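You operate a simulated robot arm through the tools that you are given. There is no shell and no other tool. Be economical: measure what you need, move in short steps, check, and stop when the job is done.

You run a simulated robot arm. Do the job below in one go: nothing can be reset, and whatever is moved stays where it is left.

JOB
Take the silver nut from the desk fifty-six and leave it in the grey tray there. Take the silver pouch from the bench twenty-nine and leave it on the white sheets there. Put one of the white pouches from the bench fifty-seven on the red tray. Take the blue case on the bench fifty-seven and put it away on the third red shelf from the top. Take the beige box from the bench fifty-seven and put it on top of the white binder. Stack the clear jar labelled "spacers" from the bench twenty-nine on top of the clear jar labelled "washers". Press the key two two times. Take the blue brush and put it on the orange folder. Put two of the silver cans from the bench twenty-six on the shelf under bench twenty-six. Push the inner lid of the middle blue case shut. The order is free. Set down upright: blue case, beige box, silver can.

The check looks at the end state, three seconds after you hand in, the way a careful person would. Anything else that was tipped, shoved, dropped, spilled or broken makes it a failure. Lids that push on must go on centred and level and be pressed home; caps that screw on are set level and turned clockwise until they are tight. Flat cloth is picked up by pressing the open fingertips on it (5 to 10 N) and closing them slowly along it; thin cloth reads only 2 to 8 mm in the jaws.

ROBOT AND FRAMES
A 7-joint arm with a two-finger parallel gripper on a trunk, on a base that drives. Base frame: it is fixed to the floor where the robot stands at the start and does not move with it; the origin is under the middle of the robot, x ahead of it, y to its left, z up; the surface under the hand at the start is at about z = 0.76. Units: m, degrees, N and s.
With the tool pointing down near the work surface it reaches from about 0.36 to 0.74 m from the robot's upright axis, wherever it stands. Its first joint turns from -143.0 to 143.0 degrees. Places, roughly: beige box [-3.75, 3.5, 0.75]; blue brush (14x5x6 cm) [0.4, 6.4, 0.8]; blue case [-3.25, 3.25, 0.75]; clear jar [0.25, 2.5, 0.75]; grey tray (22x15x6 cm) [0.8, -0.3, 0.8]; inner lid of the middle blue case [0.3, 5.7, 1.1]; key two [1.6, 0.3, 0.8]; orange folder (24x31x2 cm) [0.5, 6.7, 0.8]; red tray (20x15x3 cm) [-2.6, 3.7, 0.8]; shelf under bench twenty-six [0.5, 5.9, 0.3]; silver can [0.5, 7, 0.75]; silver nut (3x3x2 cm) [0.5, 0.2, 0.8]; silver pouch (9x13x2 cm) [-0.9, 2.7, 0.8]; third red shelf [3.5, 4.2, 1.1]; white binder [-4, 3.25, 0.75]; white pouch [-3.25, 3.5, 0.75]; white sheets (15x21x1 cm) [-1.1, 2.8, 0.8]. Payload 3 kg.
Tool frame: the origin (TCP) lies between the finger pads and is the grasp point; the fingertips stand 0.03 m ahead of it; z points along the fingers, y is the line along which they close. The gripper opens to 0.11 m. The fingers are 0.02 m wide and 0.01 m thick; the gripper's body (0.048 by 0.112 m) begins 0.055 m behind the TCP.
Orientation is that of the tool frame in the base frame, as [roll, pitch, yaw] about the fixed x, y, z axes, in that order (R = Rz(yaw) Ry(pitch) Rx(roll)). With the fingers straight down and closing along the base's y, the tool's x points along the base's -x, its y along +y and its z along -z.

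CONTROLS
- The arm moves only by the tool arm_command. Its arguments are lists of equal length, an entry for each row: "gripper": the finger opening in cm, from 0 to 11; "linear": the shift along the tool's x, y, z in cm, a list of three; "delta_rot": the turn, a rotation vector about the tool's x, y, z in degrees, a list of three. In form: {"gripper": [gripper, ...], "linear": [[dx, dy, dz], ...], "delta_rot": [[ax, ay, az], ...]}. A call has 1 to 20 rows; each row shifts and turns the commanded pose from where the row before left it, along the tool's axes as they then stand. Each row takes 0.2 s and may step no farther than 0.05 m and 8.6 degrees from the row before; otherwise, or with a gripper value out of range, the whole call is refused. Where a pose cannot be reached the arm comes as near as it can. A force on the tool above 40 N (or 10 N above the force at the start of the call, whichever is more), or a blocked arm, ends the call early, and 0.2 s more pass. Each finger travels about 0.108 m/s and halts on what it meets, pressing with about 41 N; the grip force reading is that of the motor and also rises with nothing between the fingers. The clock runs only during rows and for 0.2 s after the last one: add rows that do not move to give the fingers time. The reply holds the time, the measured pose of the TCP, the force on the tool along the base axes, the opening and the grip force, in the units named above and with some noise, with the torque about the TCP (base axes, N m) and any sound that the robot's microphone picked up.
- Cameras (640 x 400 px; columns grow to the right, rows downward): "scene" is now at [0.1632, -0.0065, 1.5861]; the picture's right is [-0.08, -1.00, -0.00], its down [-0.75, 0.06, -0.66] and it looks along [0.66, -0.05, -0.75] (base axes); focal length 268 px, centre (320, 200). "wrist" rides on the gripper at [0.072, 0.017, -0.103] in the tool frame; the picture's right is [-0.23, 0.97, 0.00], its down [-0.76, -0.18, -0.62] and it looks along [-0.61, -0.14, 0.78] (tool axes); focal length 222 px, centre (320, 200).
- snapshot(camera): a new picture of that camera. No time passes.
- move_column(by): slides the trunk up (or, below 0, down) by that many m; the arm and the scene camera ride with it, the base frame stays. It gives what a move gives, with no picture.
- roll_base(legs): drives the robot by 1 to 6 legs, each [ahead, left, turn to the left] in m, m and degrees, along the robot's own axes; the way and the turn of a leg run together, so that a leg with both is an arc; at most 1.5 m and 180 degrees a leg. The arm and the cameras ride along, it lands a little off, and it stops where it bumps. It gives what a move gives.
- pan_tilt(pan, tilt): turns the head with the scene camera to pan (to the left, within 86 degrees either way) and tilt (down, from -29 to 69), counted from straight ahead of the robot. It gives what a move gives.
- measure_at(camera, pixels): for up to 12 pixels [column, row] of the newest picture of that camera ("zoom" is the newest enlarged one), the place [x, y, z] in the base frame of the surface seen there, good to about 0.002 m, but the place of the scene camera against the robot may be out by one fixed shift of up to 0.012 m in any direction. No time passes.
- enlarge(camera, box): a new picture of the part [left, top, right, bottom] of that camera's present view, enlarged. No time passes.
- hand_in(): hands the job in; it is judged then, once.

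Work in short steps. Measure before you move; look again where a grasp or a placing could have gone wrong, and mend it. You have 350 turns and 262 pictures in all, those below and enlarged ones among them. Open the gripper and draw the arm clear of the work before you hand the job in, unless the task says otherwise; then end with one line.

The tools are called after "Emit:" as a command line: name --argument value ..., lists and objects as JSON in quotes. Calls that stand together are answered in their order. arm_command: Moves the arm, as the interface text tells. Its arguments: {"type":"object","properties":{"gripper":{"type":"array","items":{"type":"number"}},"linear":{"type":"array","items":{"type":"array","items":{"type":"number"}}},"delta_rot":{"type":"array","items":{"type":"array","items":{"type":"number"}}}},"required":["gripper","linear","delta_rot"]} The other tools are called the same way: move_column (by) slides the trunk up or down; roll_base (legs) drives the base; pan_tilt (pan, tilt) turns the head that bears the scene camera; snapshot (camera) takes a picture; measure_at (camera, pixels) gives the place of the surface under pixels of a picture; enlarge (camera, box) takes an enlarged picture of a part of a camera's view; hand_in () hands the job in.

At the start:

```text
t: 0.0
tcp_pos: [0.7311, -0.2093, 1.0401]
tool_rot: [179.8, 0.0, -180.0]
force: [0.2, 0.2, -0.7]
wrist_torque: [-0.01, 0.0, 0.02]
gripper_width: 0.1103
finger_force: 0.1
trunk travel left (down, up): [-0.7, 0.19]
robot x, y, heading: [-0.0006, -0.0005, -0.1]
head pan, tilt: [-4.5, 48.8]
```

scene: 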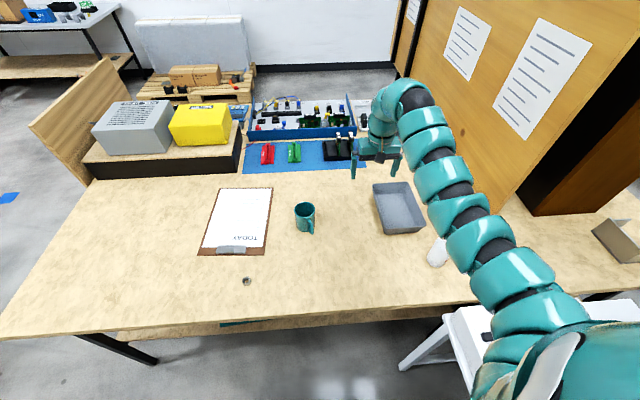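
wrist: 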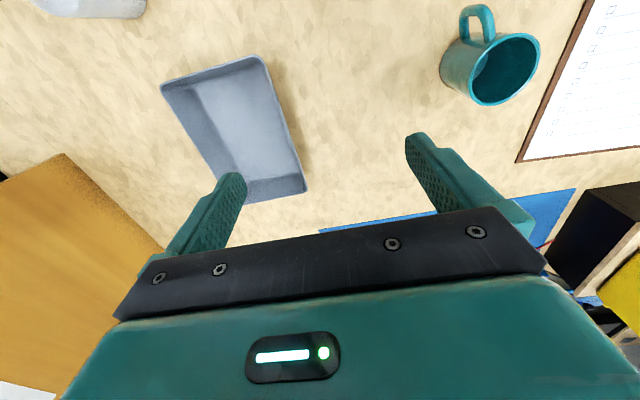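

The scene shows the nut at about (247,281) and the grey tray at (398,208). I measure these and enlarge the nut.

Emit:
enlarge --camera "scene" --box '[207, 256, 287, 306]'

Emit:
measure_at --camera "scene" --pixels '[[247, 281], [265, 290], [398, 210], [378, 187], [410, 183], [425, 228], [386, 234], [268, 158], [305, 215], [341, 145]]'

Emit:
measure_at --camera "wrist" --pixels '[[162, 88], [262, 58], [304, 190], [235, 120], [240, 150]]'

```text
8.00 times, centred on (247, 281) of scene
```

zoom: 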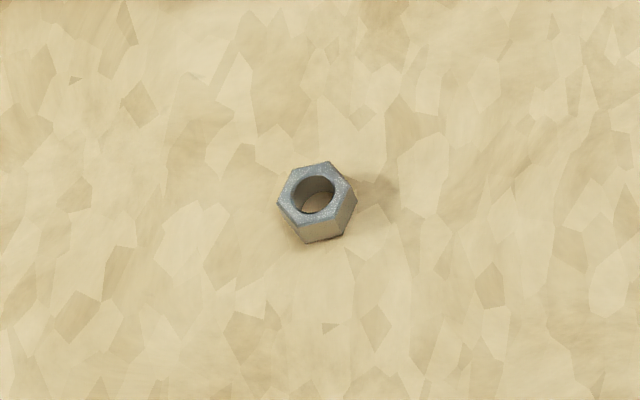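

```text
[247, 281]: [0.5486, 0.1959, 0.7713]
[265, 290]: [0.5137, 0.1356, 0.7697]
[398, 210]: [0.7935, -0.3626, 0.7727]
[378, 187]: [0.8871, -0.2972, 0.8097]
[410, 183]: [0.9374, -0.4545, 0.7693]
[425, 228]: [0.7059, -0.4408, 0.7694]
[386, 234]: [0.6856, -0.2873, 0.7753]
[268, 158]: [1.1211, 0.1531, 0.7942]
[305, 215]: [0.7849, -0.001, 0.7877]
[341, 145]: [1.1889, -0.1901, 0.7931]
```

```text
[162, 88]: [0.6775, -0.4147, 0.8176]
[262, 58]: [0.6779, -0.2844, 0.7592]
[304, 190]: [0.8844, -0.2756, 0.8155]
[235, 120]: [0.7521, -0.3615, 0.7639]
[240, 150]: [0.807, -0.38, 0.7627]
```

Nut near (0.549,0.196); the scene camera seems off by roughly 1 cm in z. I move the hand above the nut to look with the wrist camera.

Emit:
arm_command --gripper '[11, 11, 11, 11, 11, 11, 11, 11, 11, 11, 11]' --linear '[[1.8, 4.05, 0.9], [1.8, 4.05, 0.9], [1.8, 4.05, 0.9], [1.8, 4.05, 0.9], [1.8, 4.05, 0.9], [1.8, 4.05, 0.9], [1.8, 4.05, 0.9], [1.8, 4.05, 0.9], [1.8, 4.05, 0.9], [1.8, 4.05, 0.9], [0, 0, 0]]' --delta_rot '[[0, 0, 0], [0, 0, 0], [0, 0, 0], [0, 0, 0], [0, 0, 0], [0, 0, 0], [0, 0, 0], [0, 0, 0], [0, 0, 0], [0, 0, 0], [0, 0, 0]]'

Emit:
snapshot --camera "wrist"

```text
t: 2.4
tcp_pos: [0.6421, 0.0706, 0.9427]
tool_rot: [180.0, 0.0, 179.9]
force: [-0.2, -0.7, 0.1]
wrist_torque: [0.01, 0.0, -0.04]
gripper_width: 0.11
finger_force: 0.1
out of reach, approached as far as the arm can: row 2, 3, 4, 5, 6, 7, 8
trunk travel left (down, up): [-0.7, 0.19]
robot x, y, heading: [-0.0001, 0.0042, -0.0]
head pan, tilt: [-4.5, 48.8]
```

```text
258 pictures are left
```

wrist: 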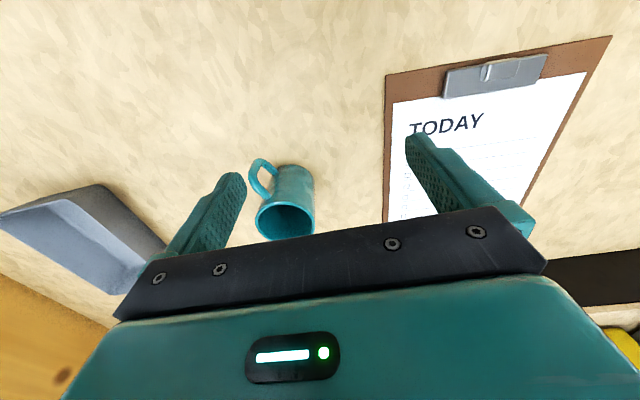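

The arm fell short on the way (perhaps lagging); I check with a still row.

Emit:
arm_command --gripper '[11, 11, 11]' --linear '[[0, 0, 0], [0, 0, 0], [0, 0, 0]]' --delta_rot '[[0, 0, 0], [0, 0, 0], [0, 0, 0]]'

```text
t: 3.2
tcp_pos: [0.6438, 0.0713, 0.9422]
tool_rot: [-180.0, 0.1, -180.0]
force: [0.1, 0.4, 0.1]
wrist_torque: [0.0, -0.01, 0.05]
gripper_width: 0.1101
finger_force: 0.1
trunk travel left (down, up): [-0.7, 0.19]
robot x, y, heading: [0.0017, -0.0023, -0.0]
head pan, tilt: [-4.5, 48.8]
```

Settled short; I continue the rest of the way to above the nut.

Emit:
arm_command --gripper '[11, 11, 11, 11, 11]' --linear '[[2.3, 3.1, 0.5], [2.3, 3.1, 0.5], [2.3, 3.1, 0.5], [2.3, 3.1, 0.5], [0, 0, 0]]' --delta_rot '[[0, 0, 0], [0, 0, 0], [0, 0, 0], [0, 0, 0], [0, 0, 0]]'

Emit:
snapshot --camera "wrist"

```text
t: 4.4
tcp_pos: [0.5526, 0.1952, 0.9208]
tool_rot: [-179.9, 0.0, 180.0]
force: [0.4, 0.5, 0.1]
wrist_torque: [0.02, -0.01, 0.02]
gripper_width: 0.1101
finger_force: 0.0
out of reach, approached as far as the arm can: row 1
trunk travel left (down, up): [-0.7, 0.19]
robot x, y, heading: [-0.0015, -0.0012, 0.0]
head pan, tilt: [-4.5, 48.8]
```

```text
257 pictures are left
```

wrist: 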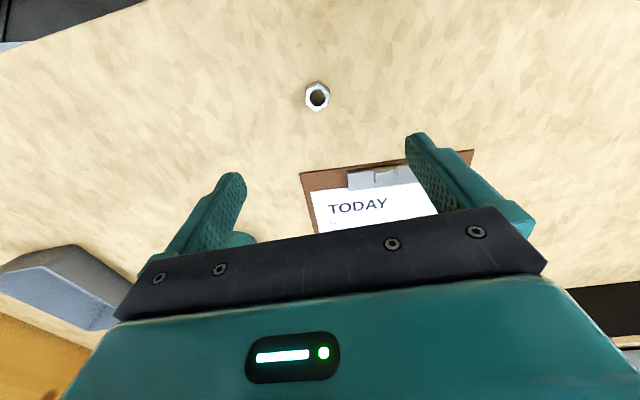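

Nut at (317,96) in the wrist view; I measure it, with an enlargement for its flats.

Emit:
enlarge --camera "wrist" --box '[277, 71, 357, 121]'

Emit:
measure_at --camera "wrist" --pixels '[[317, 97], [306, 97], [329, 96], [317, 84], [317, 112], [350, 110]]'

```text
8.00 times, centred on (317, 96) of wrist
```

zoom: 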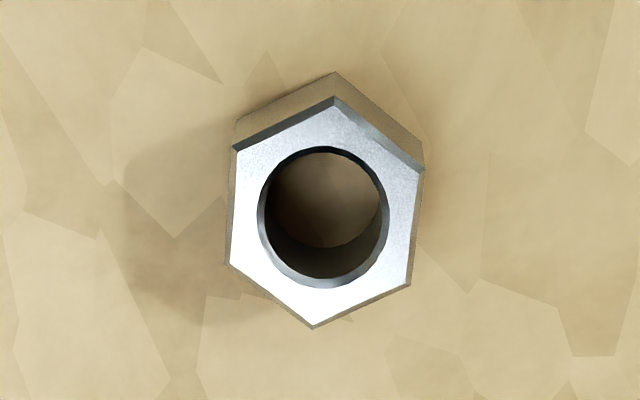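

```text
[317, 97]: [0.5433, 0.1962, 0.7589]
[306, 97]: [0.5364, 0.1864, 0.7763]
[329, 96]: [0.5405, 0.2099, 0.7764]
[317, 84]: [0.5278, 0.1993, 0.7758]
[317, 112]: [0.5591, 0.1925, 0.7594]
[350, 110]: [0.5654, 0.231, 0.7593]
```

Nut centre ≈(0.541,0.198), top z 0.7765, its flats face about 18° off y. I turn the tool, go down and close on it.

Emit:
arm_command --gripper '[11, 8, 8, 8, 8, 8]' --linear '[[1.15, 0.3, 2], [0, 0, 2], [0, 0, 3], [0, 0, 3], [0, 0, 2.8], [0, 0, 0]]' --delta_rot '[[0, 0, 0], [0, 0, 8.5], [0, 0, 8.5], [0, 0, 0], [0, 0, 0], [0, 0, 0]]'

Emit:
snapshot --camera "wrist"

```text
t: 5.8
tcp_pos: [0.5414, 0.2001, 0.7906]
tool_rot: [-180.0, 0.1, 163.0]
force: [0.2, -0.8, 0.1]
wrist_torque: [-0.02, 0.0, 0.03]
gripper_width: 0.0801
finger_force: 0.1
trunk travel left (down, up): [-0.7, 0.19]
robot x, y, heading: [-0.0003, 0.0018, -0.1]
head pan, tilt: [-4.5, 48.8]
```

```text
255 pictures are left
```

wrist: 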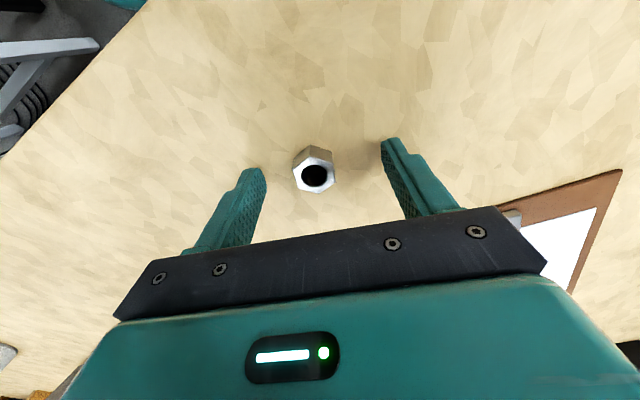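

Nut lies between the fingers at (314,174); I measure it against the tip positions.

Emit:
measure_at --camera "wrist" --pixels '[[297, 172], [331, 168], [316, 190], [312, 160], [250, 172], [388, 142]]'

```text
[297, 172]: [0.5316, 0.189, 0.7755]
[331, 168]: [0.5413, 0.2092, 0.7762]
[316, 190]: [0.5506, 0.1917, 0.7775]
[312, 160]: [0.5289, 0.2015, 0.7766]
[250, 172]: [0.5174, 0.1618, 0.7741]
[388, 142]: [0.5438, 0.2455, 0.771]
```

Close enough (2-3 mm); I nudge and close, then lift.

Emit:
arm_command --gripper '[8, 5, 3, 1, 1, 1, 1, 1]' --linear '[[0.25, 0, 0.1], [0, 0, 0], [0, 0, 0], [0, 0, 0], [0, 0, 0], [0, 0, -1], [0, 0, -3], [0, 0, -4]]' --delta_rot '[[0, 0, 0], [0, 0, 0], [0, 0, 0], [0, 0, 0], [0, 0, 0], [0, 0, 0], [0, 0, 0], [0, 0, 0]]'

Emit:
snapshot --camera "wrist"

```text
t: 7.6
tcp_pos: [0.5375, 0.2019, 0.8741]
tool_rot: [179.9, 0.0, 163.0]
force: [0.5, -0.3, 0.8]
wrist_torque: [0.04, -0.03, -0.03]
gripper_width: 0.0238
finger_force: 41.1
trunk travel left (down, up): [-0.7, 0.19]
robot x, y, heading: [-0.0022, 0.0001, -0.0]
head pan, tilt: [-4.5, 48.8]
```

```text
254 pictures are left
```

wrist: 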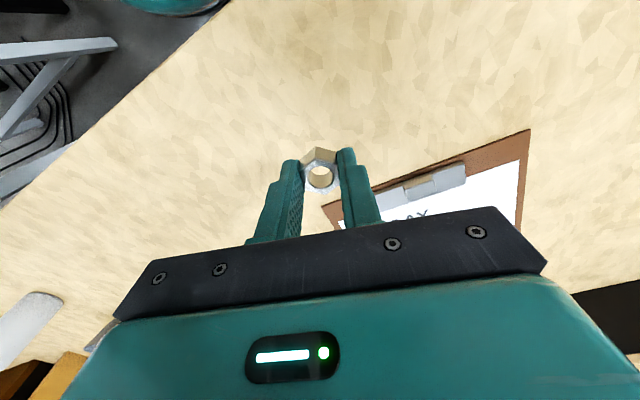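

Nut is held (2.4 cm). The tray at ~(0.78,-0.355) is 0.86 m off, beyond reach, so I check the surroundings for a base shift.

Emit:
pan_tilt --pan -20 --tilt 65

Emit:
snapshot --camera "scene"

```text
t: 8.4
tcp_pos: [0.5371, 0.2022, 0.8734]
tool_rot: [179.9, 0.0, 162.9]
force: [-0.5, 0.2, -0.1]
wrist_torque: [0.01, 0.0, 0.02]
gripper_width: 0.0237
finger_force: 40.5
trunk travel left (down, up): [-0.7, 0.19]
robot x, y, heading: [-0.0012, 0.0026, -0.1]
head pan, tilt: [-20.0, 65.0]
```

```text
253 pictures are left
```

scene: 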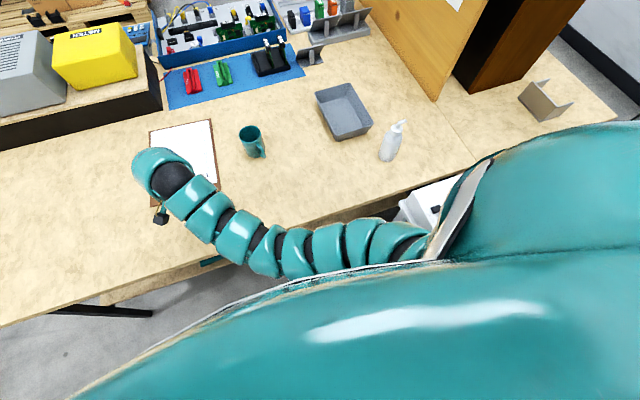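

Measuring desk edge, stool and tray.

Emit:
measure_at --camera "scene" --pixels '[[345, 111], [316, 92], [346, 84], [372, 124], [336, 140], [388, 150], [370, 205], [410, 205], [230, 275], [30, 318], [228, 72], [278, 50]]'

```text
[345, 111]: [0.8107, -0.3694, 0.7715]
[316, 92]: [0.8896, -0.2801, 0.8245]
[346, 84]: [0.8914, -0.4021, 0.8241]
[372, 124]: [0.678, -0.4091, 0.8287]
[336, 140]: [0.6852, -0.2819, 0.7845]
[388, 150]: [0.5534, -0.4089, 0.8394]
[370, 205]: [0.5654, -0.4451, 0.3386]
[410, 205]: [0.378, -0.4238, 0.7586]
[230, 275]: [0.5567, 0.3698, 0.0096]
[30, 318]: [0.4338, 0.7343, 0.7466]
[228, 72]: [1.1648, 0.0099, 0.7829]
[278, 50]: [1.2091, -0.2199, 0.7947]
```

Tray spans x 0.68–0.89, y −0.41…−0.28, rim 0.815. I roll 0.12 m ahead to bring it into reach.

Emit:
roll_base --legs '[[0.12, 0, 0]]'

```text
t: 9.6
tcp_pos: [0.6587, 0.2015, 0.8728]
tool_rot: [-179.9, 0.0, 162.8]
force: [0.4, -0.2, -0.2]
wrist_torque: [0.0, 0.02, -0.01]
gripper_width: 0.024
finger_force: 40.7
trunk travel left (down, up): [-0.7, 0.19]
robot x, y, heading: [0.1217, 0.0008, -0.0]
head pan, tilt: [-20.0, 65.0]
```

I lift, turn back, and carry the nut over to the tray.

Emit:
arm_command --gripper '[1, 1, 1, 1, 1, 1, 1, 1, 1, 1, 1, 1, 1, 1, 1, 1]' --linear '[[0, 0, -4.5], [0, 0, -4.5], [0, -4.5, 0], [0, -4.5, 0], [0, -4.5, 0], [0, -4.5, 0], [0, -4.5, 0], [0, -4.5, 0], [0, -4.5, 0], [-1.5, -4.5, 0], [-1.5, -4.5, 0], [-1.5, -4.5, 0], [-1.5, -4.5, 0], [-1.5, -4.5, 0], [-1.5, -0.7, 0], [0, 0, 0]]' --delta_rot '[[0, 0, -8.5], [0, 0, -8.5], [0, 0, 0], [0, 0, 0], [0, 0, 0], [0, 0, 0], [0, 0, 0], [0, 0, 0], [0, 0, 0], [0, 0, 0], [0, 0, 0], [0, 0, 0], [0, 0, 0], [0, 0, 0], [0, 0, 0], [0, 0, 0]]'

Emit:
snapshot --camera "wrist"

```text
t: 13.0
tcp_pos: [0.7794, -0.3163, 0.8888]
tool_rot: [180.0, -0.1, 179.8]
force: [-0.2, 0.0, -0.2]
wrist_torque: [0.0, -0.03, 0.02]
gripper_width: 0.0235
finger_force: 40.7
out of reach, approached as far as the arm can: row 2, 3, 4, 5, 6, 7
trunk travel left (down, up): [-0.7, 0.19]
robot x, y, heading: [0.1185, 0.0003, -0.1]
head pan, tilt: [-20.0, 65.0]
```

```text
252 pictures are left
```

wrist: 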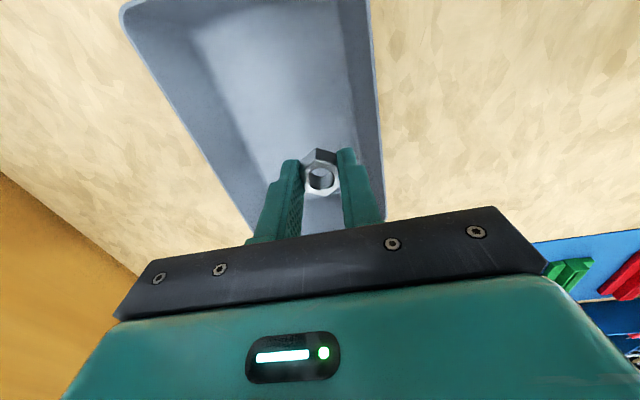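

Nut is above the tray. I centre, descend to about 0.80 and release.

Emit:
arm_command --gripper '[1, 1, 1, 1, 1, 1, 3, 6, 6]' --linear '[[1.5, -2.7, 0], [0, 0, 3], [0, 0, 3], [0, 0, 2], [0, 0, 0.9], [0, 0, 0], [0, 0, 0], [0, 0, 0], [0, 0, 0]]' --delta_rot '[[0, 0, 0], [0, 0, 0], [0, 0, 0], [0, 0, 0], [0, 0, 0], [0, 0, 0], [0, 0, 0], [0, 0, 0], [0, 0, 0]]'

Emit:
snapshot --camera "wrist"

```text
t: 15.0
tcp_pos: [0.7648, -0.344, 0.8002]
tool_rot: [180.0, 0.1, 179.8]
force: [0.4, 0.3, -0.8]
wrist_torque: [-0.04, 0.02, 0.0]
gripper_width: 0.0597
finger_force: 0.0
trunk travel left (down, up): [-0.7, 0.19]
robot x, y, heading: [0.1201, -0.0014, -0.1]
head pan, tilt: [-20.0, 65.0]
```

```text
251 pictures are left
```

wrist: 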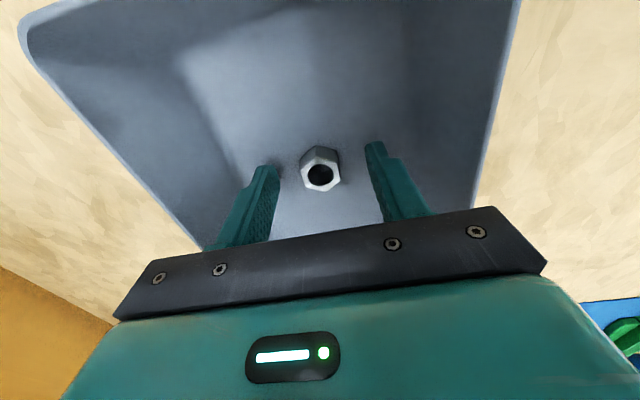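

The nut sits in the tray. I lift, then pull back and look ahead for the keypad with key two.

Emit:
arm_command --gripper '[6, 6, 6, 6, 6]' --linear '[[0, 0, -4], [0, 0, -4], [0, 0, -4], [2, 0, -4], [4, 0, -2]]' --delta_rot '[[0, 0, 0], [0, 0, 0], [0, 0, 0], [0, 0, 0], [0, 0, 0]]'

Emit:
pan_tilt --pan 10 --tilt 35

Emit:
snapshot --camera "scene"

```text
t: 16.2
tcp_pos: [0.7529, -0.3496, 0.9038]
tool_rot: [-179.8, 0.2, 179.7]
force: [-0.1, -0.6, 0.9]
wrist_torque: [0.0, 0.03, 0.0]
gripper_width: 0.06
finger_force: 0.0
out of reach, approached as far as the arm can: row 3, 4, 5
trunk travel left (down, up): [-0.7, 0.19]
robot x, y, heading: [0.1181, -0.0023, 0.0]
head pan, tilt: [-20.0, 65.0]
```

```text
t: 17.2
tcp_pos: [0.7537, -0.3494, 0.9029]
tool_rot: [-179.9, 0.1, 179.9]
force: [0.2, 0.6, -0.1]
wrist_torque: [0.02, 0.01, 0.01]
gripper_width: 0.0601
finger_force: 0.0
trunk travel left (down, up): [-0.7, 0.19]
robot x, y, heading: [0.1197, 0.0019, 0.0]
head pan, tilt: [10.0, 35.0]
```

```text
250 pictures are left
```

scene: 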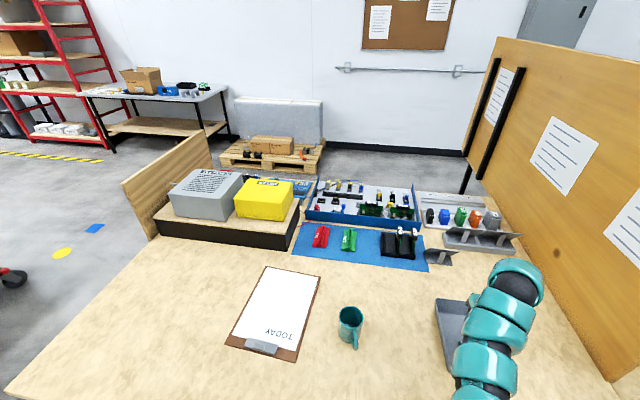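

Something lies behind the yellow box near (300,187); I enlarge there.

Emit:
enlarge --camera "scene" --box '[160, 140, 320, 240]'

Emit:
enlarge --camera "scene" --box '[280, 160, 540, 280]'

Emit:
measure_at --camera "scene" --pixels '[[302, 188], [265, 200], [205, 195], [180, 240], [296, 235], [150, 235], [125, 185], [210, 140], [305, 215], [400, 200], [480, 215], [270, 150]]'

```text
4.00 times, centred on (240, 190) of scene
```

zoom: 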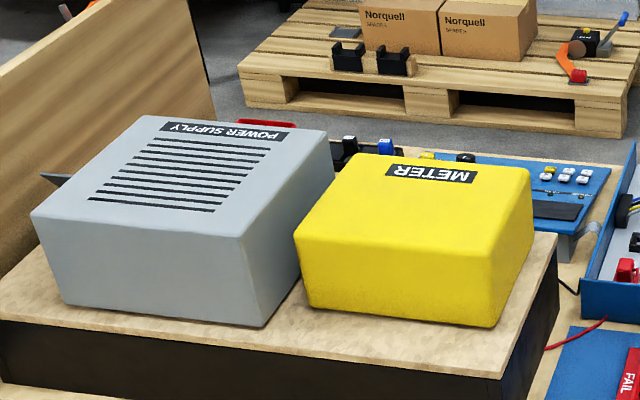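

```text
2.46 times, centred on (410, 220) of scene
```

zoom: 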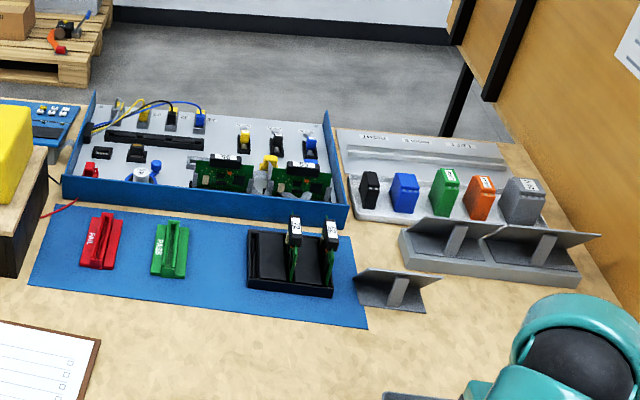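

```text
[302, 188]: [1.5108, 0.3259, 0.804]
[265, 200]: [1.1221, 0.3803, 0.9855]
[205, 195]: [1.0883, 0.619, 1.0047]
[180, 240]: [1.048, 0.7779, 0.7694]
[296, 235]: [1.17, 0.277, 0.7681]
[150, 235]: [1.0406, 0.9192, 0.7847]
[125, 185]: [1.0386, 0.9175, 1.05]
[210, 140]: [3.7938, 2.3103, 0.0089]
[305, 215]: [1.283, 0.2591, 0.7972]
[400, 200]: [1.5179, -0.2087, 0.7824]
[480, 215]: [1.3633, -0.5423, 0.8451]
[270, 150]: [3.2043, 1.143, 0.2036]
```

The keypad faces the far side of the desk, so I must drive round it. First I bring the arm in front of the robot, clear of the bottle, and raise the trunk a bit.

Emit:
move_column --by 0.15

Emit:
arm_command --gripper '[6, 6, 6, 6, 6, 6, 6, 6, 6]' --linear '[[1, 4.5, 0], [1, 4.5, 0], [1, 4.5, 0], [1, 4.5, 0], [2, 4.5, 0], [2, 4.5, 0], [3, 3.5, 0], [4, 2, 0], [4, 0, 0]]' --delta_rot '[[0, 0, 0], [0, 0, 0], [0, 0, 0], [0, 0, 0], [0, 0, 0], [0, 0, 0], [0, 0, 0], [0, 0, 0], [0, 0, 0]]'

Emit:
pan_tilt --pan 60 --tilt 25

Emit:
snapshot --camera "scene"

```text
t: 18.9
tcp_pos: [0.7531, -0.3494, 1.0531]
tool_rot: [-179.8, 0.1, 179.9]
force: [0.0, -0.3, 0.3]
wrist_torque: [0.01, -0.04, 0.0]
gripper_width: 0.0598
finger_force: 0.1
trunk travel left (down, up): [-0.85, 0.04]
robot x, y, heading: [0.1165, -0.0022, 0.1]
head pan, tilt: [10.0, 35.0]
```

```text
t: 20.9
tcp_pos: [0.5586, -0.0321, 1.0403]
tool_rot: [-180.0, 0.2, 180.0]
force: [0.2, -0.1, 0.3]
wrist_torque: [0.02, -0.02, -0.07]
gripper_width: 0.0598
finger_force: 0.0
out of reach, approached as far as the arm can: row 1, 2, 3
trunk travel left (down, up): [-0.85, 0.04]
robot x, y, heading: [0.116, 0.0006, 0.0]
head pan, tilt: [10.0, 35.0]
```

```text
t: 22.1
tcp_pos: [0.5609, -0.0321, 1.0396]
tool_rot: [-180.0, 0.1, 179.9]
force: [-0.3, 0.5, 0.2]
wrist_torque: [0.01, 0.02, 0.0]
gripper_width: 0.0602
finger_force: 0.0
trunk travel left (down, up): [-0.85, 0.04]
robot x, y, heading: [0.1211, -0.0004, 0.0]
head pan, tilt: [60.0, 25.0]
```

```text
247 pictures are left
```

scene: 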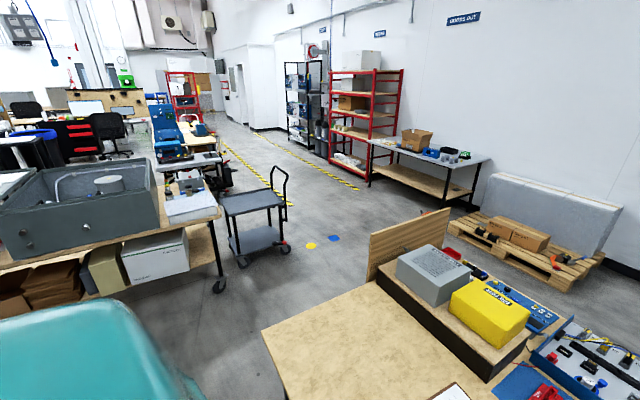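

Measuring obstacles on the way: bench 29 corner, cart, desk corner, pallet.

Emit:
measure_at --camera "scene" --pixels '[[218, 210], [219, 290], [243, 262], [284, 248], [264, 332], [372, 280], [449, 209], [545, 288], [478, 215], [448, 202], [331, 238], [310, 246]]'

Emit:
pan_tilt --pan -10 --tilt 15

Emit:
snapshot --camera "scene"

```text
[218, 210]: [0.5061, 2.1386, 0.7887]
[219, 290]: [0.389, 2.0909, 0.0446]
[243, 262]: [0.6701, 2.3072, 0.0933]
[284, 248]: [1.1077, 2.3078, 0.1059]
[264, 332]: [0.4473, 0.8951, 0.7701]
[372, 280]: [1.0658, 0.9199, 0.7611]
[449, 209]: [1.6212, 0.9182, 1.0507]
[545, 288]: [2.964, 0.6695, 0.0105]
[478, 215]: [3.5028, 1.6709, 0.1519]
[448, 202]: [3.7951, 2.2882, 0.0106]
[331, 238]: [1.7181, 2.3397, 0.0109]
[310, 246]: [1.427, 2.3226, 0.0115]
```

```text
t: 23.5
tcp_pos: [0.5607, -0.032, 1.0395]
tool_rot: [-179.9, 0.2, 179.8]
force: [0.1, -0.3, 0.6]
wrist_torque: [-0.01, -0.01, -0.01]
gripper_width: 0.0598
finger_force: 0.0
trunk travel left (down, up): [-0.85, 0.04]
robot x, y, heading: [0.1172, -0.0031, -0.0]
head pan, tilt: [-10.0, 15.0]
```

```text
246 pictures are left
```

scene: 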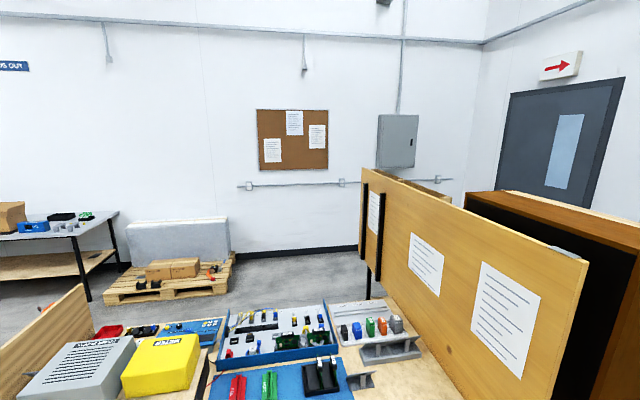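

Corridor y 0.92–2.1 is free and the far side has x 1.75–2.9 free. I drive round: back, left, ahead, turn, then alongside.

Emit:
roll_base --legs '[[-0.35, 0, 0], [0, 1.5, 0], [1.4, 0, 0], [1.1, 0, 0], [0, 0, 180], [0, 1.2, 0]]'

Emit:
pan_tilt --pan 0 --tilt 50

Emit:
snapshot --camera "scene"

```text
t: 57.9
tcp_pos: [1.9291, 0.2248, 1.0406]
tool_rot: [-179.9, 0.1, 1.9]
force: [0.0, 0.1, 0.3]
wrist_torque: [-0.03, 0.0, 0.05]
gripper_width: 0.0599
finger_force: 0.1
trunk travel left (down, up): [-0.85, 0.04]
robot x, y, heading: [2.3724, 0.2075, -178.1]
head pan, tilt: [-10.0, 15.0]
```

```text
t: 58.9
tcp_pos: [1.929, 0.2253, 1.0398]
tool_rot: [-179.9, 0.1, 1.8]
force: [0.2, 0.0, -0.3]
wrist_torque: [0.03, 0.01, -0.01]
gripper_width: 0.06
finger_force: 0.1
trunk travel left (down, up): [-0.85, 0.04]
robot x, y, heading: [2.3714, 0.2093, -178.5]
head pan, tilt: [0.0, 50.0]
```

```text
245 pictures are left
```

scene: 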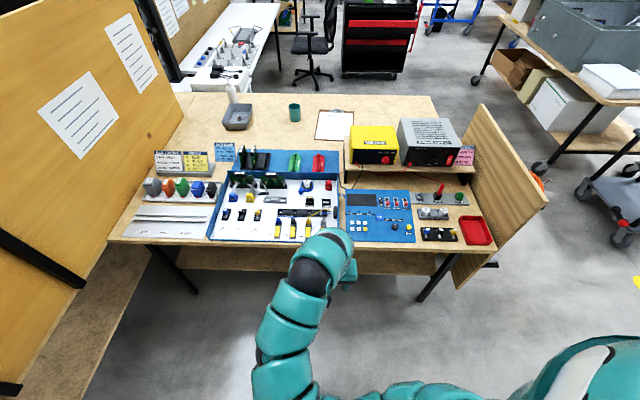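

The keypad panel is at (380,215). I enlarge and measure it.

Emit:
enlarge --camera "scene" --box '[335, 180, 431, 250]'

Emit:
measure_at --camera "scene" --pixels '[[360, 224], [330, 270], [420, 200], [350, 235], [415, 240], [200, 268], [240, 115], [294, 110]]'

```text
5.71 times, centred on (383, 215) of scene
```

zoom: 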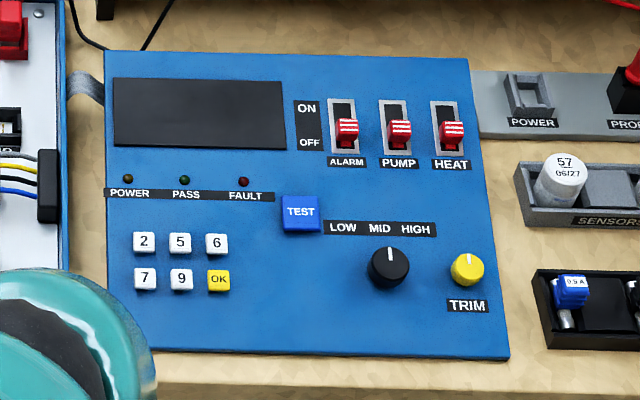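

```text
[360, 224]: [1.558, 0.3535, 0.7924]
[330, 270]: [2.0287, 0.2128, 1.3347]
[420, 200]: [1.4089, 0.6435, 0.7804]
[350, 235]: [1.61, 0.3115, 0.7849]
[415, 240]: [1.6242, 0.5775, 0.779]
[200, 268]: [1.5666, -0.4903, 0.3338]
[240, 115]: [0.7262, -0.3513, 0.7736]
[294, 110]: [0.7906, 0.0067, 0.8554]
```

Key 2 is at (144,242) in the zoom; measuring keys.

Emit:
measure_at --camera "zoom" --pixels '[[144, 240], [180, 242], [144, 276], [216, 243], [160, 310], [390, 265], [301, 210], [345, 130]]'

```text
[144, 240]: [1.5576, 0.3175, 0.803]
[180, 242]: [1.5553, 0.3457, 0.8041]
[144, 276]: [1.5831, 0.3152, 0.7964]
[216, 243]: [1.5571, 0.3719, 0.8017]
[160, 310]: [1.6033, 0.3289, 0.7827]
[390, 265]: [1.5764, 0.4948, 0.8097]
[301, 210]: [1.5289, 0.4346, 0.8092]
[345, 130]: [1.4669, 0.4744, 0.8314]
```

Key 2 ≈ (1.556,0.317). I roll ahead 0.2 m and bring the hand above with the wrist camera.

Emit:
roll_base --legs '[[0.2, 0, 0]]'

Emit:
arm_command --gripper '[0, 0, 0, 0, 0, 0]' --linear '[[-3, -1.8, 1], [-3, -1.8, 2], [-3, -1.8, 2], [-3, -1.8, 2], [-3, -1.8, 2], [0, 0, 0]]' --delta_rot '[[0, 0, 0], [0, 0, 0], [0, 0, 0], [0, 0, 0], [0, 0, 0], [0, 0, 0]]'

Emit:
snapshot --camera "wrist"

```text
t: 60.5
tcp_pos: [1.7279, 0.2186, 1.0389]
tool_rot: [-180.0, 0.1, 1.8]
force: [-0.5, -0.1, -0.8]
wrist_torque: [0.02, 0.0, 0.02]
gripper_width: 0.0599
finger_force: 0.2
trunk travel left (down, up): [-0.85, 0.04]
robot x, y, heading: [2.1721, 0.1992, -178.1]
head pan, tilt: [0.0, 50.0]
```

```text
t: 61.9
tcp_pos: [1.5752, 0.3031, 0.9517]
tool_rot: [-179.8, 0.0, 1.8]
force: [0.9, 0.1, -0.1]
wrist_torque: [-0.01, -0.01, 0.0]
gripper_width: 0.0
finger_force: 37.6
trunk travel left (down, up): [-0.85, 0.04]
robot x, y, heading: [2.1694, 0.2014, -178.4]
head pan, tilt: [0.0, 50.0]
```

```text
243 pictures are left
```

wrist: 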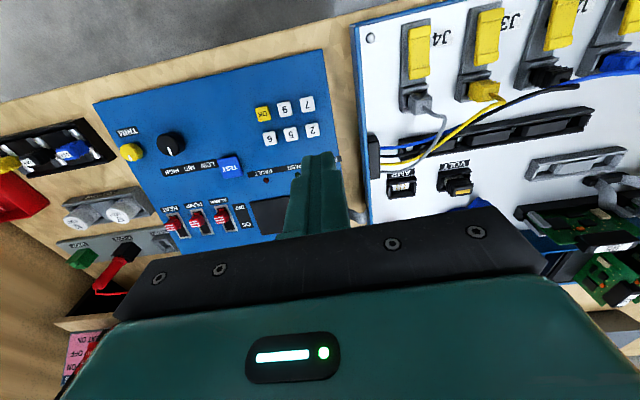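

Key 2 at (312,130); measuring it from the wrist.

Emit:
measure_at --camera "wrist" --pixels '[[312, 130], [309, 128], [315, 132], [290, 135], [307, 104], [318, 120], [320, 150]]'

Emit:
enlarge --camera "wrist" --box '[250, 90, 346, 150]'

```text
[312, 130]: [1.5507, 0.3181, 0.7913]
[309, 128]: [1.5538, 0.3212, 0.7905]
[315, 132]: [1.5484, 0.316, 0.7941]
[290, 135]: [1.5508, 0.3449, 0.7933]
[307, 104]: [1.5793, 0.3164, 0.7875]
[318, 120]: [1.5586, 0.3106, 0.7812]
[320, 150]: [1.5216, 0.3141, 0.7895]
```

```text
6.67 times, centred on (298, 120) of wrist
```

zoom: 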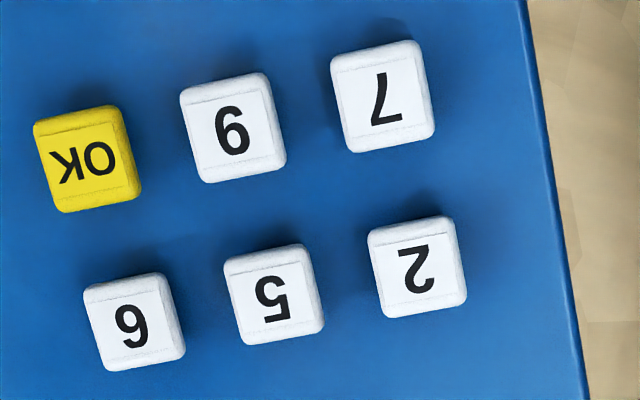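

Centre of key 2 (1.5507,0.318,0.792). I align and stop with the tips ~1 cm above, then verify.

Emit:
arm_command --gripper '[0, 0, 0, 0, 0]' --linear '[[-2.4, -1.58, 3], [0, 0, 4], [0, 0, 3], [0, 0, 1], [0, 0, 0]]' --delta_rot '[[0, 0, 0], [0, 0, 0], [0, 0, 0], [0, 0, 0], [0, 0, 0]]'

Emit:
enlarge --camera "wrist" --box '[220, 80, 380, 200]'

```text
t: 63.1
tcp_pos: [1.55, 0.3199, 0.8395]
tool_rot: [-179.9, 0.1, 1.9]
force: [0.7, -0.2, 0.2]
wrist_torque: [-0.03, 0.04, 0.0]
gripper_width: 0.0
finger_force: 37.6
trunk travel left (down, up): [-0.85, 0.04]
robot x, y, heading: [2.173, 0.1995, -178.3]
head pan, tilt: [0.0, 50.0]
```

```text
3.33 times, centred on (300, 140) of wrist
```

zoom: 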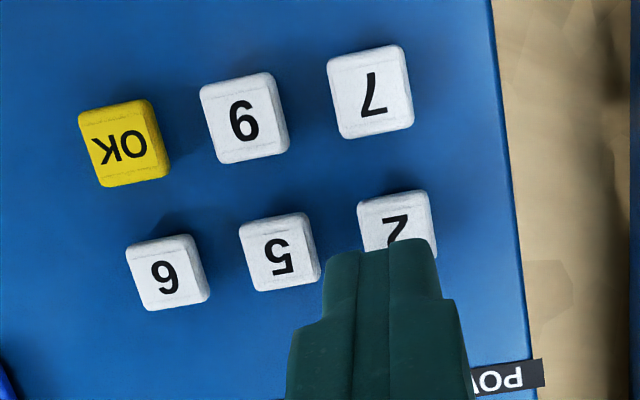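

Aligned within 2 mm. I correct y by 2 mm and lower to near contact.

Emit:
arm_command --gripper '[0, 0, 0]' --linear '[[0, 0.2, 1], [0, 0, 0.6], [0, 0, 0.2]]' --delta_rot '[[0, 0, 0], [0, 0, 0], [0, 0, 0]]'

Emit:
enlarge --camera "wrist" --box '[220, 80, 380, 200]'

```text
t: 63.9
tcp_pos: [1.5512, 0.3175, 0.8234]
tool_rot: [-179.9, 0.1, 1.8]
force: [-0.2, -0.7, 0.6]
wrist_torque: [0.03, 0.02, -0.03]
gripper_width: 0.0001
finger_force: 37.5
trunk travel left (down, up): [-0.85, 0.04]
robot x, y, heading: [2.1715, 0.2024, -177.9]
head pan, tilt: [0.0, 50.0]
heard: click
```

```text
3.33 times, centred on (300, 140) of wrist
```

zoom: 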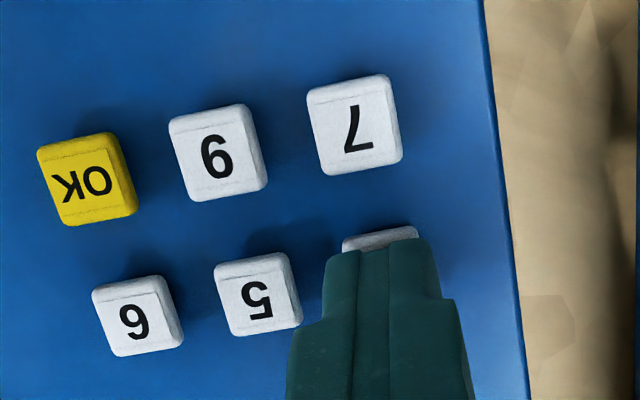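

A click sounded: first press. I lift 1 cm and check for further sound.

Emit:
arm_command --gripper '[0, 0]' --linear '[[0, 0, -1], [0, 0, 0]]' --delta_rot '[[0, 0, 0], [0, 0, 0]]'

Emit:
arm_command --gripper '[0, 0]' --linear '[[0, 0, 0.8], [0, 0, 0.2]]' --delta_rot '[[0, 0, 0], [0, 0, 0]]'

```text
t: 64.5
tcp_pos: [1.5509, 0.3171, 0.8318]
tool_rot: [-179.9, 0.1, 1.8]
force: [0.0, 0.1, -0.4]
wrist_torque: [0.0, 0.02, 0.01]
gripper_width: 0.0
finger_force: 37.7
trunk travel left (down, up): [-0.85, 0.04]
robot x, y, heading: [2.1701, 0.2, -178.2]
head pan, tilt: [0.0, 50.0]
```

```text
t: 65.1
tcp_pos: [1.5505, 0.3174, 0.8234]
tool_rot: [-179.9, 0.1, 1.9]
force: [0.6, -0.2, 0.0]
wrist_torque: [0.0, 0.0, -0.01]
gripper_width: 0.0
finger_force: 37.5
trunk travel left (down, up): [-0.85, 0.04]
robot x, y, heading: [2.1733, 0.1992, -178.2]
head pan, tilt: [0.0, 50.0]
```

No click yet at the same reading; I press 1 mm further at a time until it clicks.

Emit:
arm_command --gripper '[0]' --linear '[[0, 0, 0.1]]' --delta_rot '[[0, 0, 0]]'

```text
t: 65.5
tcp_pos: [1.5505, 0.3172, 0.822]
tool_rot: [-179.9, 0.1, 1.9]
force: [-0.9, 0.7, 1.5]
wrist_torque: [-0.01, -0.01, 0.0]
gripper_width: 0.0004
finger_force: 38.0
trunk travel left (down, up): [-0.85, 0.04]
robot x, y, heading: [2.172, 0.1965, -178.3]
head pan, tilt: [0.0, 50.0]
heard: click
```

Second click. I lift clear and drive back round toward bench 29.

Emit:
arm_command --gripper '[0, 0, 0, 0, 0, 0, 0, 0]' --linear '[[0, 0, -4], [0, 0, -4], [0, 0, -4], [3, 0, -4], [4, 1, -2], [4, 2, 0], [4, 2, 0], [2, 0, 0]]' --delta_rot '[[0, 0, 0], [0, 0, 0], [0, 0, 0], [0, 0, 0], [0, 0, 0], [0, 0, 0], [0, 0, 0], [0, 0, 0]]'

Emit:
snapshot --camera "scene"

```text
t: 67.3
tcp_pos: [1.7238, 0.2722, 1.0013]
tool_rot: [-179.9, 0.0, 1.7]
force: [-1.1, -0.2, 0.2]
wrist_torque: [0.0, -0.01, 0.0]
gripper_width: 0.0002
finger_force: 37.7
trunk travel left (down, up): [-0.85, 0.04]
robot x, y, heading: [2.1743, 0.2005, -178.2]
head pan, tilt: [0.0, 50.0]
```

```text
239 pictures are left
```

scene: 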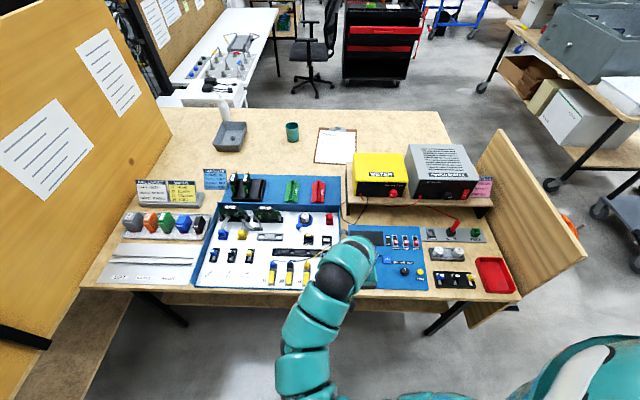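

Desk is undisturbed. I drive back to the corridor and turn to face bench 29.

Emit:
roll_base --legs '[[-0.15, 0, 0], [0, -1.27, 0], [1.1, 0, 0], [0.9, 0, 0], [0, 0, -91.8]]'

Emit:
pan_tilt --pan 0 --tilt 35

Emit:
snapshot --camera "scene"

```text
t: 88.1
tcp_pos: [0.4107, 1.8736, 1.0014]
tool_rot: [-179.9, 0.0, -93.2]
force: [0.3, 0.2, -0.2]
wrist_torque: [0.03, 0.04, 0.04]
gripper_width: 0.0
finger_force: 37.5
trunk travel left (down, up): [-0.85, 0.04]
robot x, y, heading: [0.2995, 1.4374, 86.8]
head pan, tilt: [0.0, 50.0]
```

```text
t: 88.8
tcp_pos: [0.4095, 1.874, 1.0011]
tool_rot: [-179.9, 0.1, -93.3]
force: [0.4, -0.7, 0.8]
wrist_torque: [0.01, -0.01, 0.02]
gripper_width: 0.0
finger_force: 37.9
trunk travel left (down, up): [-0.85, 0.04]
robot x, y, heading: [0.3009, 1.4373, 86.7]
head pan, tilt: [0.0, 35.0]
```

```text
238 pictures are left
```

scene: 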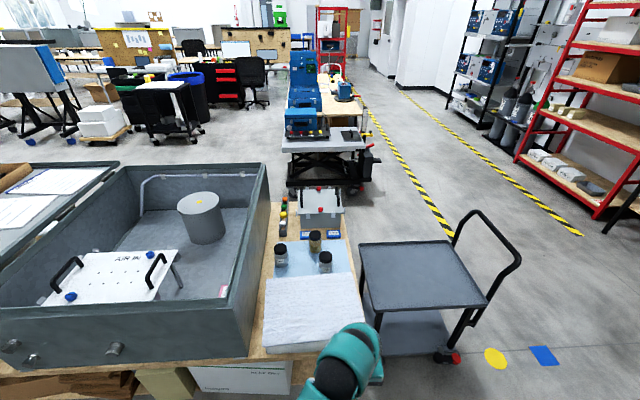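

The jars are at (281,255), (315,240), (326,262). I enlarge and measure.

Emit:
enlarge --camera "scene" --box '[250, 180, 378, 290]'

Emit:
measure_at --camera "scene" --pixels '[[281, 245], [315, 233], [326, 253], [281, 266], [326, 271], [315, 300], [252, 345], [265, 180], [355, 340], [320, 200], [430, 270], [310, 262]]'

```text
3.64 times, centred on (314, 235) of scene
```

zoom: 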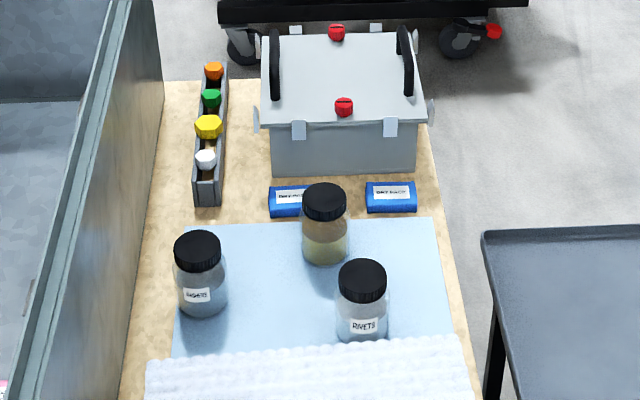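

```text
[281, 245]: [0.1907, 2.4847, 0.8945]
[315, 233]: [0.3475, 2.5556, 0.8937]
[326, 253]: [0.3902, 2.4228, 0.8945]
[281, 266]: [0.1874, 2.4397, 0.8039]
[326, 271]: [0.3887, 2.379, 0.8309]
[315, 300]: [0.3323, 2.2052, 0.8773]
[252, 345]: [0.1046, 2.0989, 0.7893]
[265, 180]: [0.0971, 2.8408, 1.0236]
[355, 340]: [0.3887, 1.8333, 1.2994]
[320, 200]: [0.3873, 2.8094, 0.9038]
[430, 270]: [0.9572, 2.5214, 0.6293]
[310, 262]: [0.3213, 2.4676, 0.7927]
```

Jars: washers (0.19,2.47), rivets (0.39,2.41), third (0.347,2.555). I roll ahead to y≈1.84 and look with the wrist.

Emit:
roll_base --legs '[[0.2, 0, 3.2], [0.2, 0, 0]]'

Emit:
snapshot --camera "wrist"

Emit:
pan_tilt --pan 0 --tilt 55

Emit:
snapshot --camera "scene"

```text
t: 91.6
tcp_pos: [0.3166, 2.2491, 1.003]
tool_rot: [179.9, 0.3, -86.0]
force: [-0.3, -1.6, -0.8]
wrist_torque: [0.11, -0.01, 0.04]
gripper_width: 0.0002
finger_force: 37.9
trunk travel left (down, up): [-0.85, 0.04]
robot x, y, heading: [0.2536, 1.8008, 94.1]
head pan, tilt: [0.0, 35.0]
```

```text
236 pictures are left
```

wrist: 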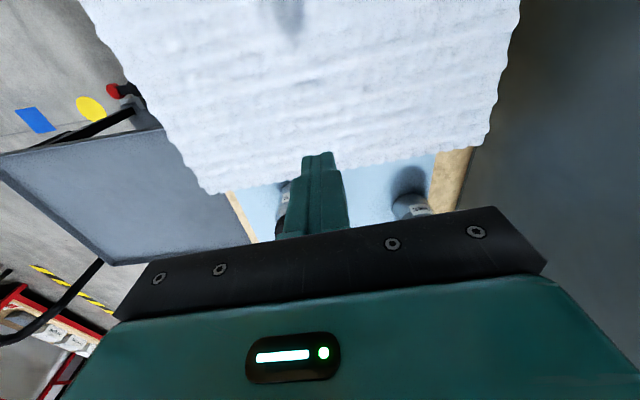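

```text
t: 92.5
tcp_pos: [0.31, 2.2546, 1.0008]
tool_rot: [-179.8, 0.2, -86.0]
force: [0.2, 0.6, 0.0]
wrist_torque: [-0.02, -0.01, 0.01]
gripper_width: 0.0
finger_force: 37.8
trunk travel left (down, up): [-0.85, 0.04]
robot x, y, heading: [0.258, 1.8035, 93.8]
head pan, tilt: [0.0, 55.0]
```

```text
235 pictures are left
```

scene: 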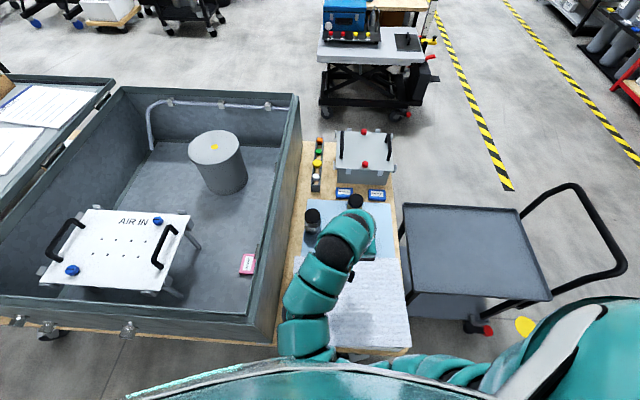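

I enlarge the scene at the jars for labels.

Emit:
enlarge --camera "scene" --box '[290, 180, 400, 249]'

Emit:
enlarge --camera "scene" --box '[0, 60, 120, 135]'

```text
5.80 times, centred on (345, 214) of scene
```

zoom: 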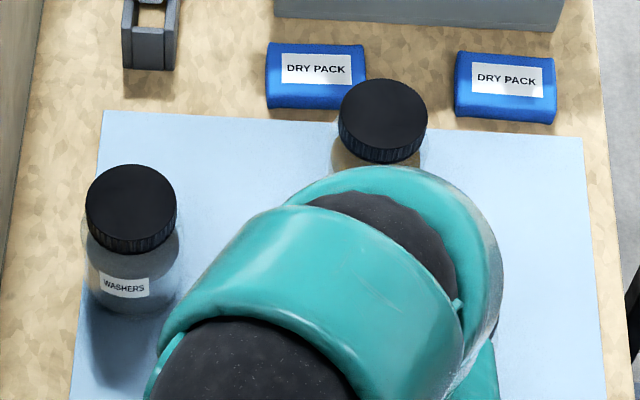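

```text
5.33 times, centred on (60, 98) of scene
```

zoom: 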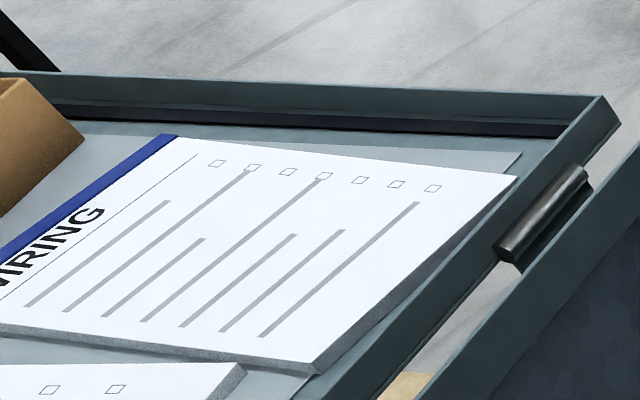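

Third jar's label isn't visible; the other two read WASHERS and RIVETS. I bring the hand nearer with the gripper open and look with the wrist camera.

Emit:
arm_command --gripper '[11, 11, 11, 11, 11]' --linear '[[-4, -0.8, 0], [-4, -0.8, 0], [-4, -0.8, 0], [-4, -0.8, 0], [0, 0, 0]]' --delta_rot '[[0, 0, 0], [0, 0, 0], [0, 0, 0], [0, 0, 0], [0, 0, 0]]'

Emit:
snapshot --camera "wrist"

```text
t: 93.7
tcp_pos: [0.3296, 2.4168, 1.0016]
tool_rot: [-179.8, 0.1, -86.0]
force: [-0.2, -0.2, -0.1]
wrist_torque: [-0.01, 0.03, -0.03]
gripper_width: 0.11
finger_force: 0.1
trunk travel left (down, up): [-0.85, 0.04]
robot x, y, heading: [0.2529, 1.8044, 94.1]
head pan, tilt: [0.0, 55.0]
```

```text
232 pictures are left
```

wrist: 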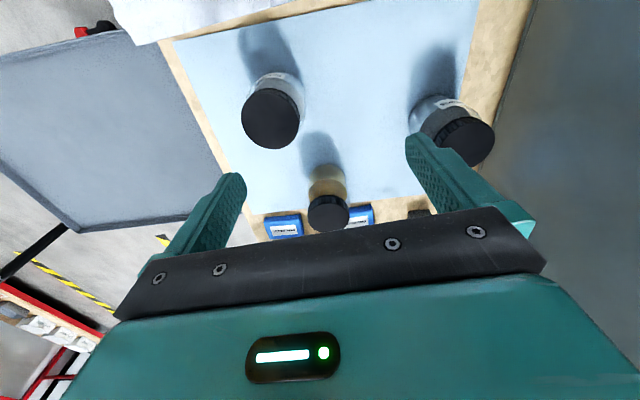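

Measuring lids from the wrist view.

Emit:
measure_at --camera "wrist" --pixels '[[270, 118], [470, 143], [328, 215], [310, 216], [347, 214], [328, 200], [328, 228], [448, 150], [492, 140], [330, 175], [360, 150]]'

```text
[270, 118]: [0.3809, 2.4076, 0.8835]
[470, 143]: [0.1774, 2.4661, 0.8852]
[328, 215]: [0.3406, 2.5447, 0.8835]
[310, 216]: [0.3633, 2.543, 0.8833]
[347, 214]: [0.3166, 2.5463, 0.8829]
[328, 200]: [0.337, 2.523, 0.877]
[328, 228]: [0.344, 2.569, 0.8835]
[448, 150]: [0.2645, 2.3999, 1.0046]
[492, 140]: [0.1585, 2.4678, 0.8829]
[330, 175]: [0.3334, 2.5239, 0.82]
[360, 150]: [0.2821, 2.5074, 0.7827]
```

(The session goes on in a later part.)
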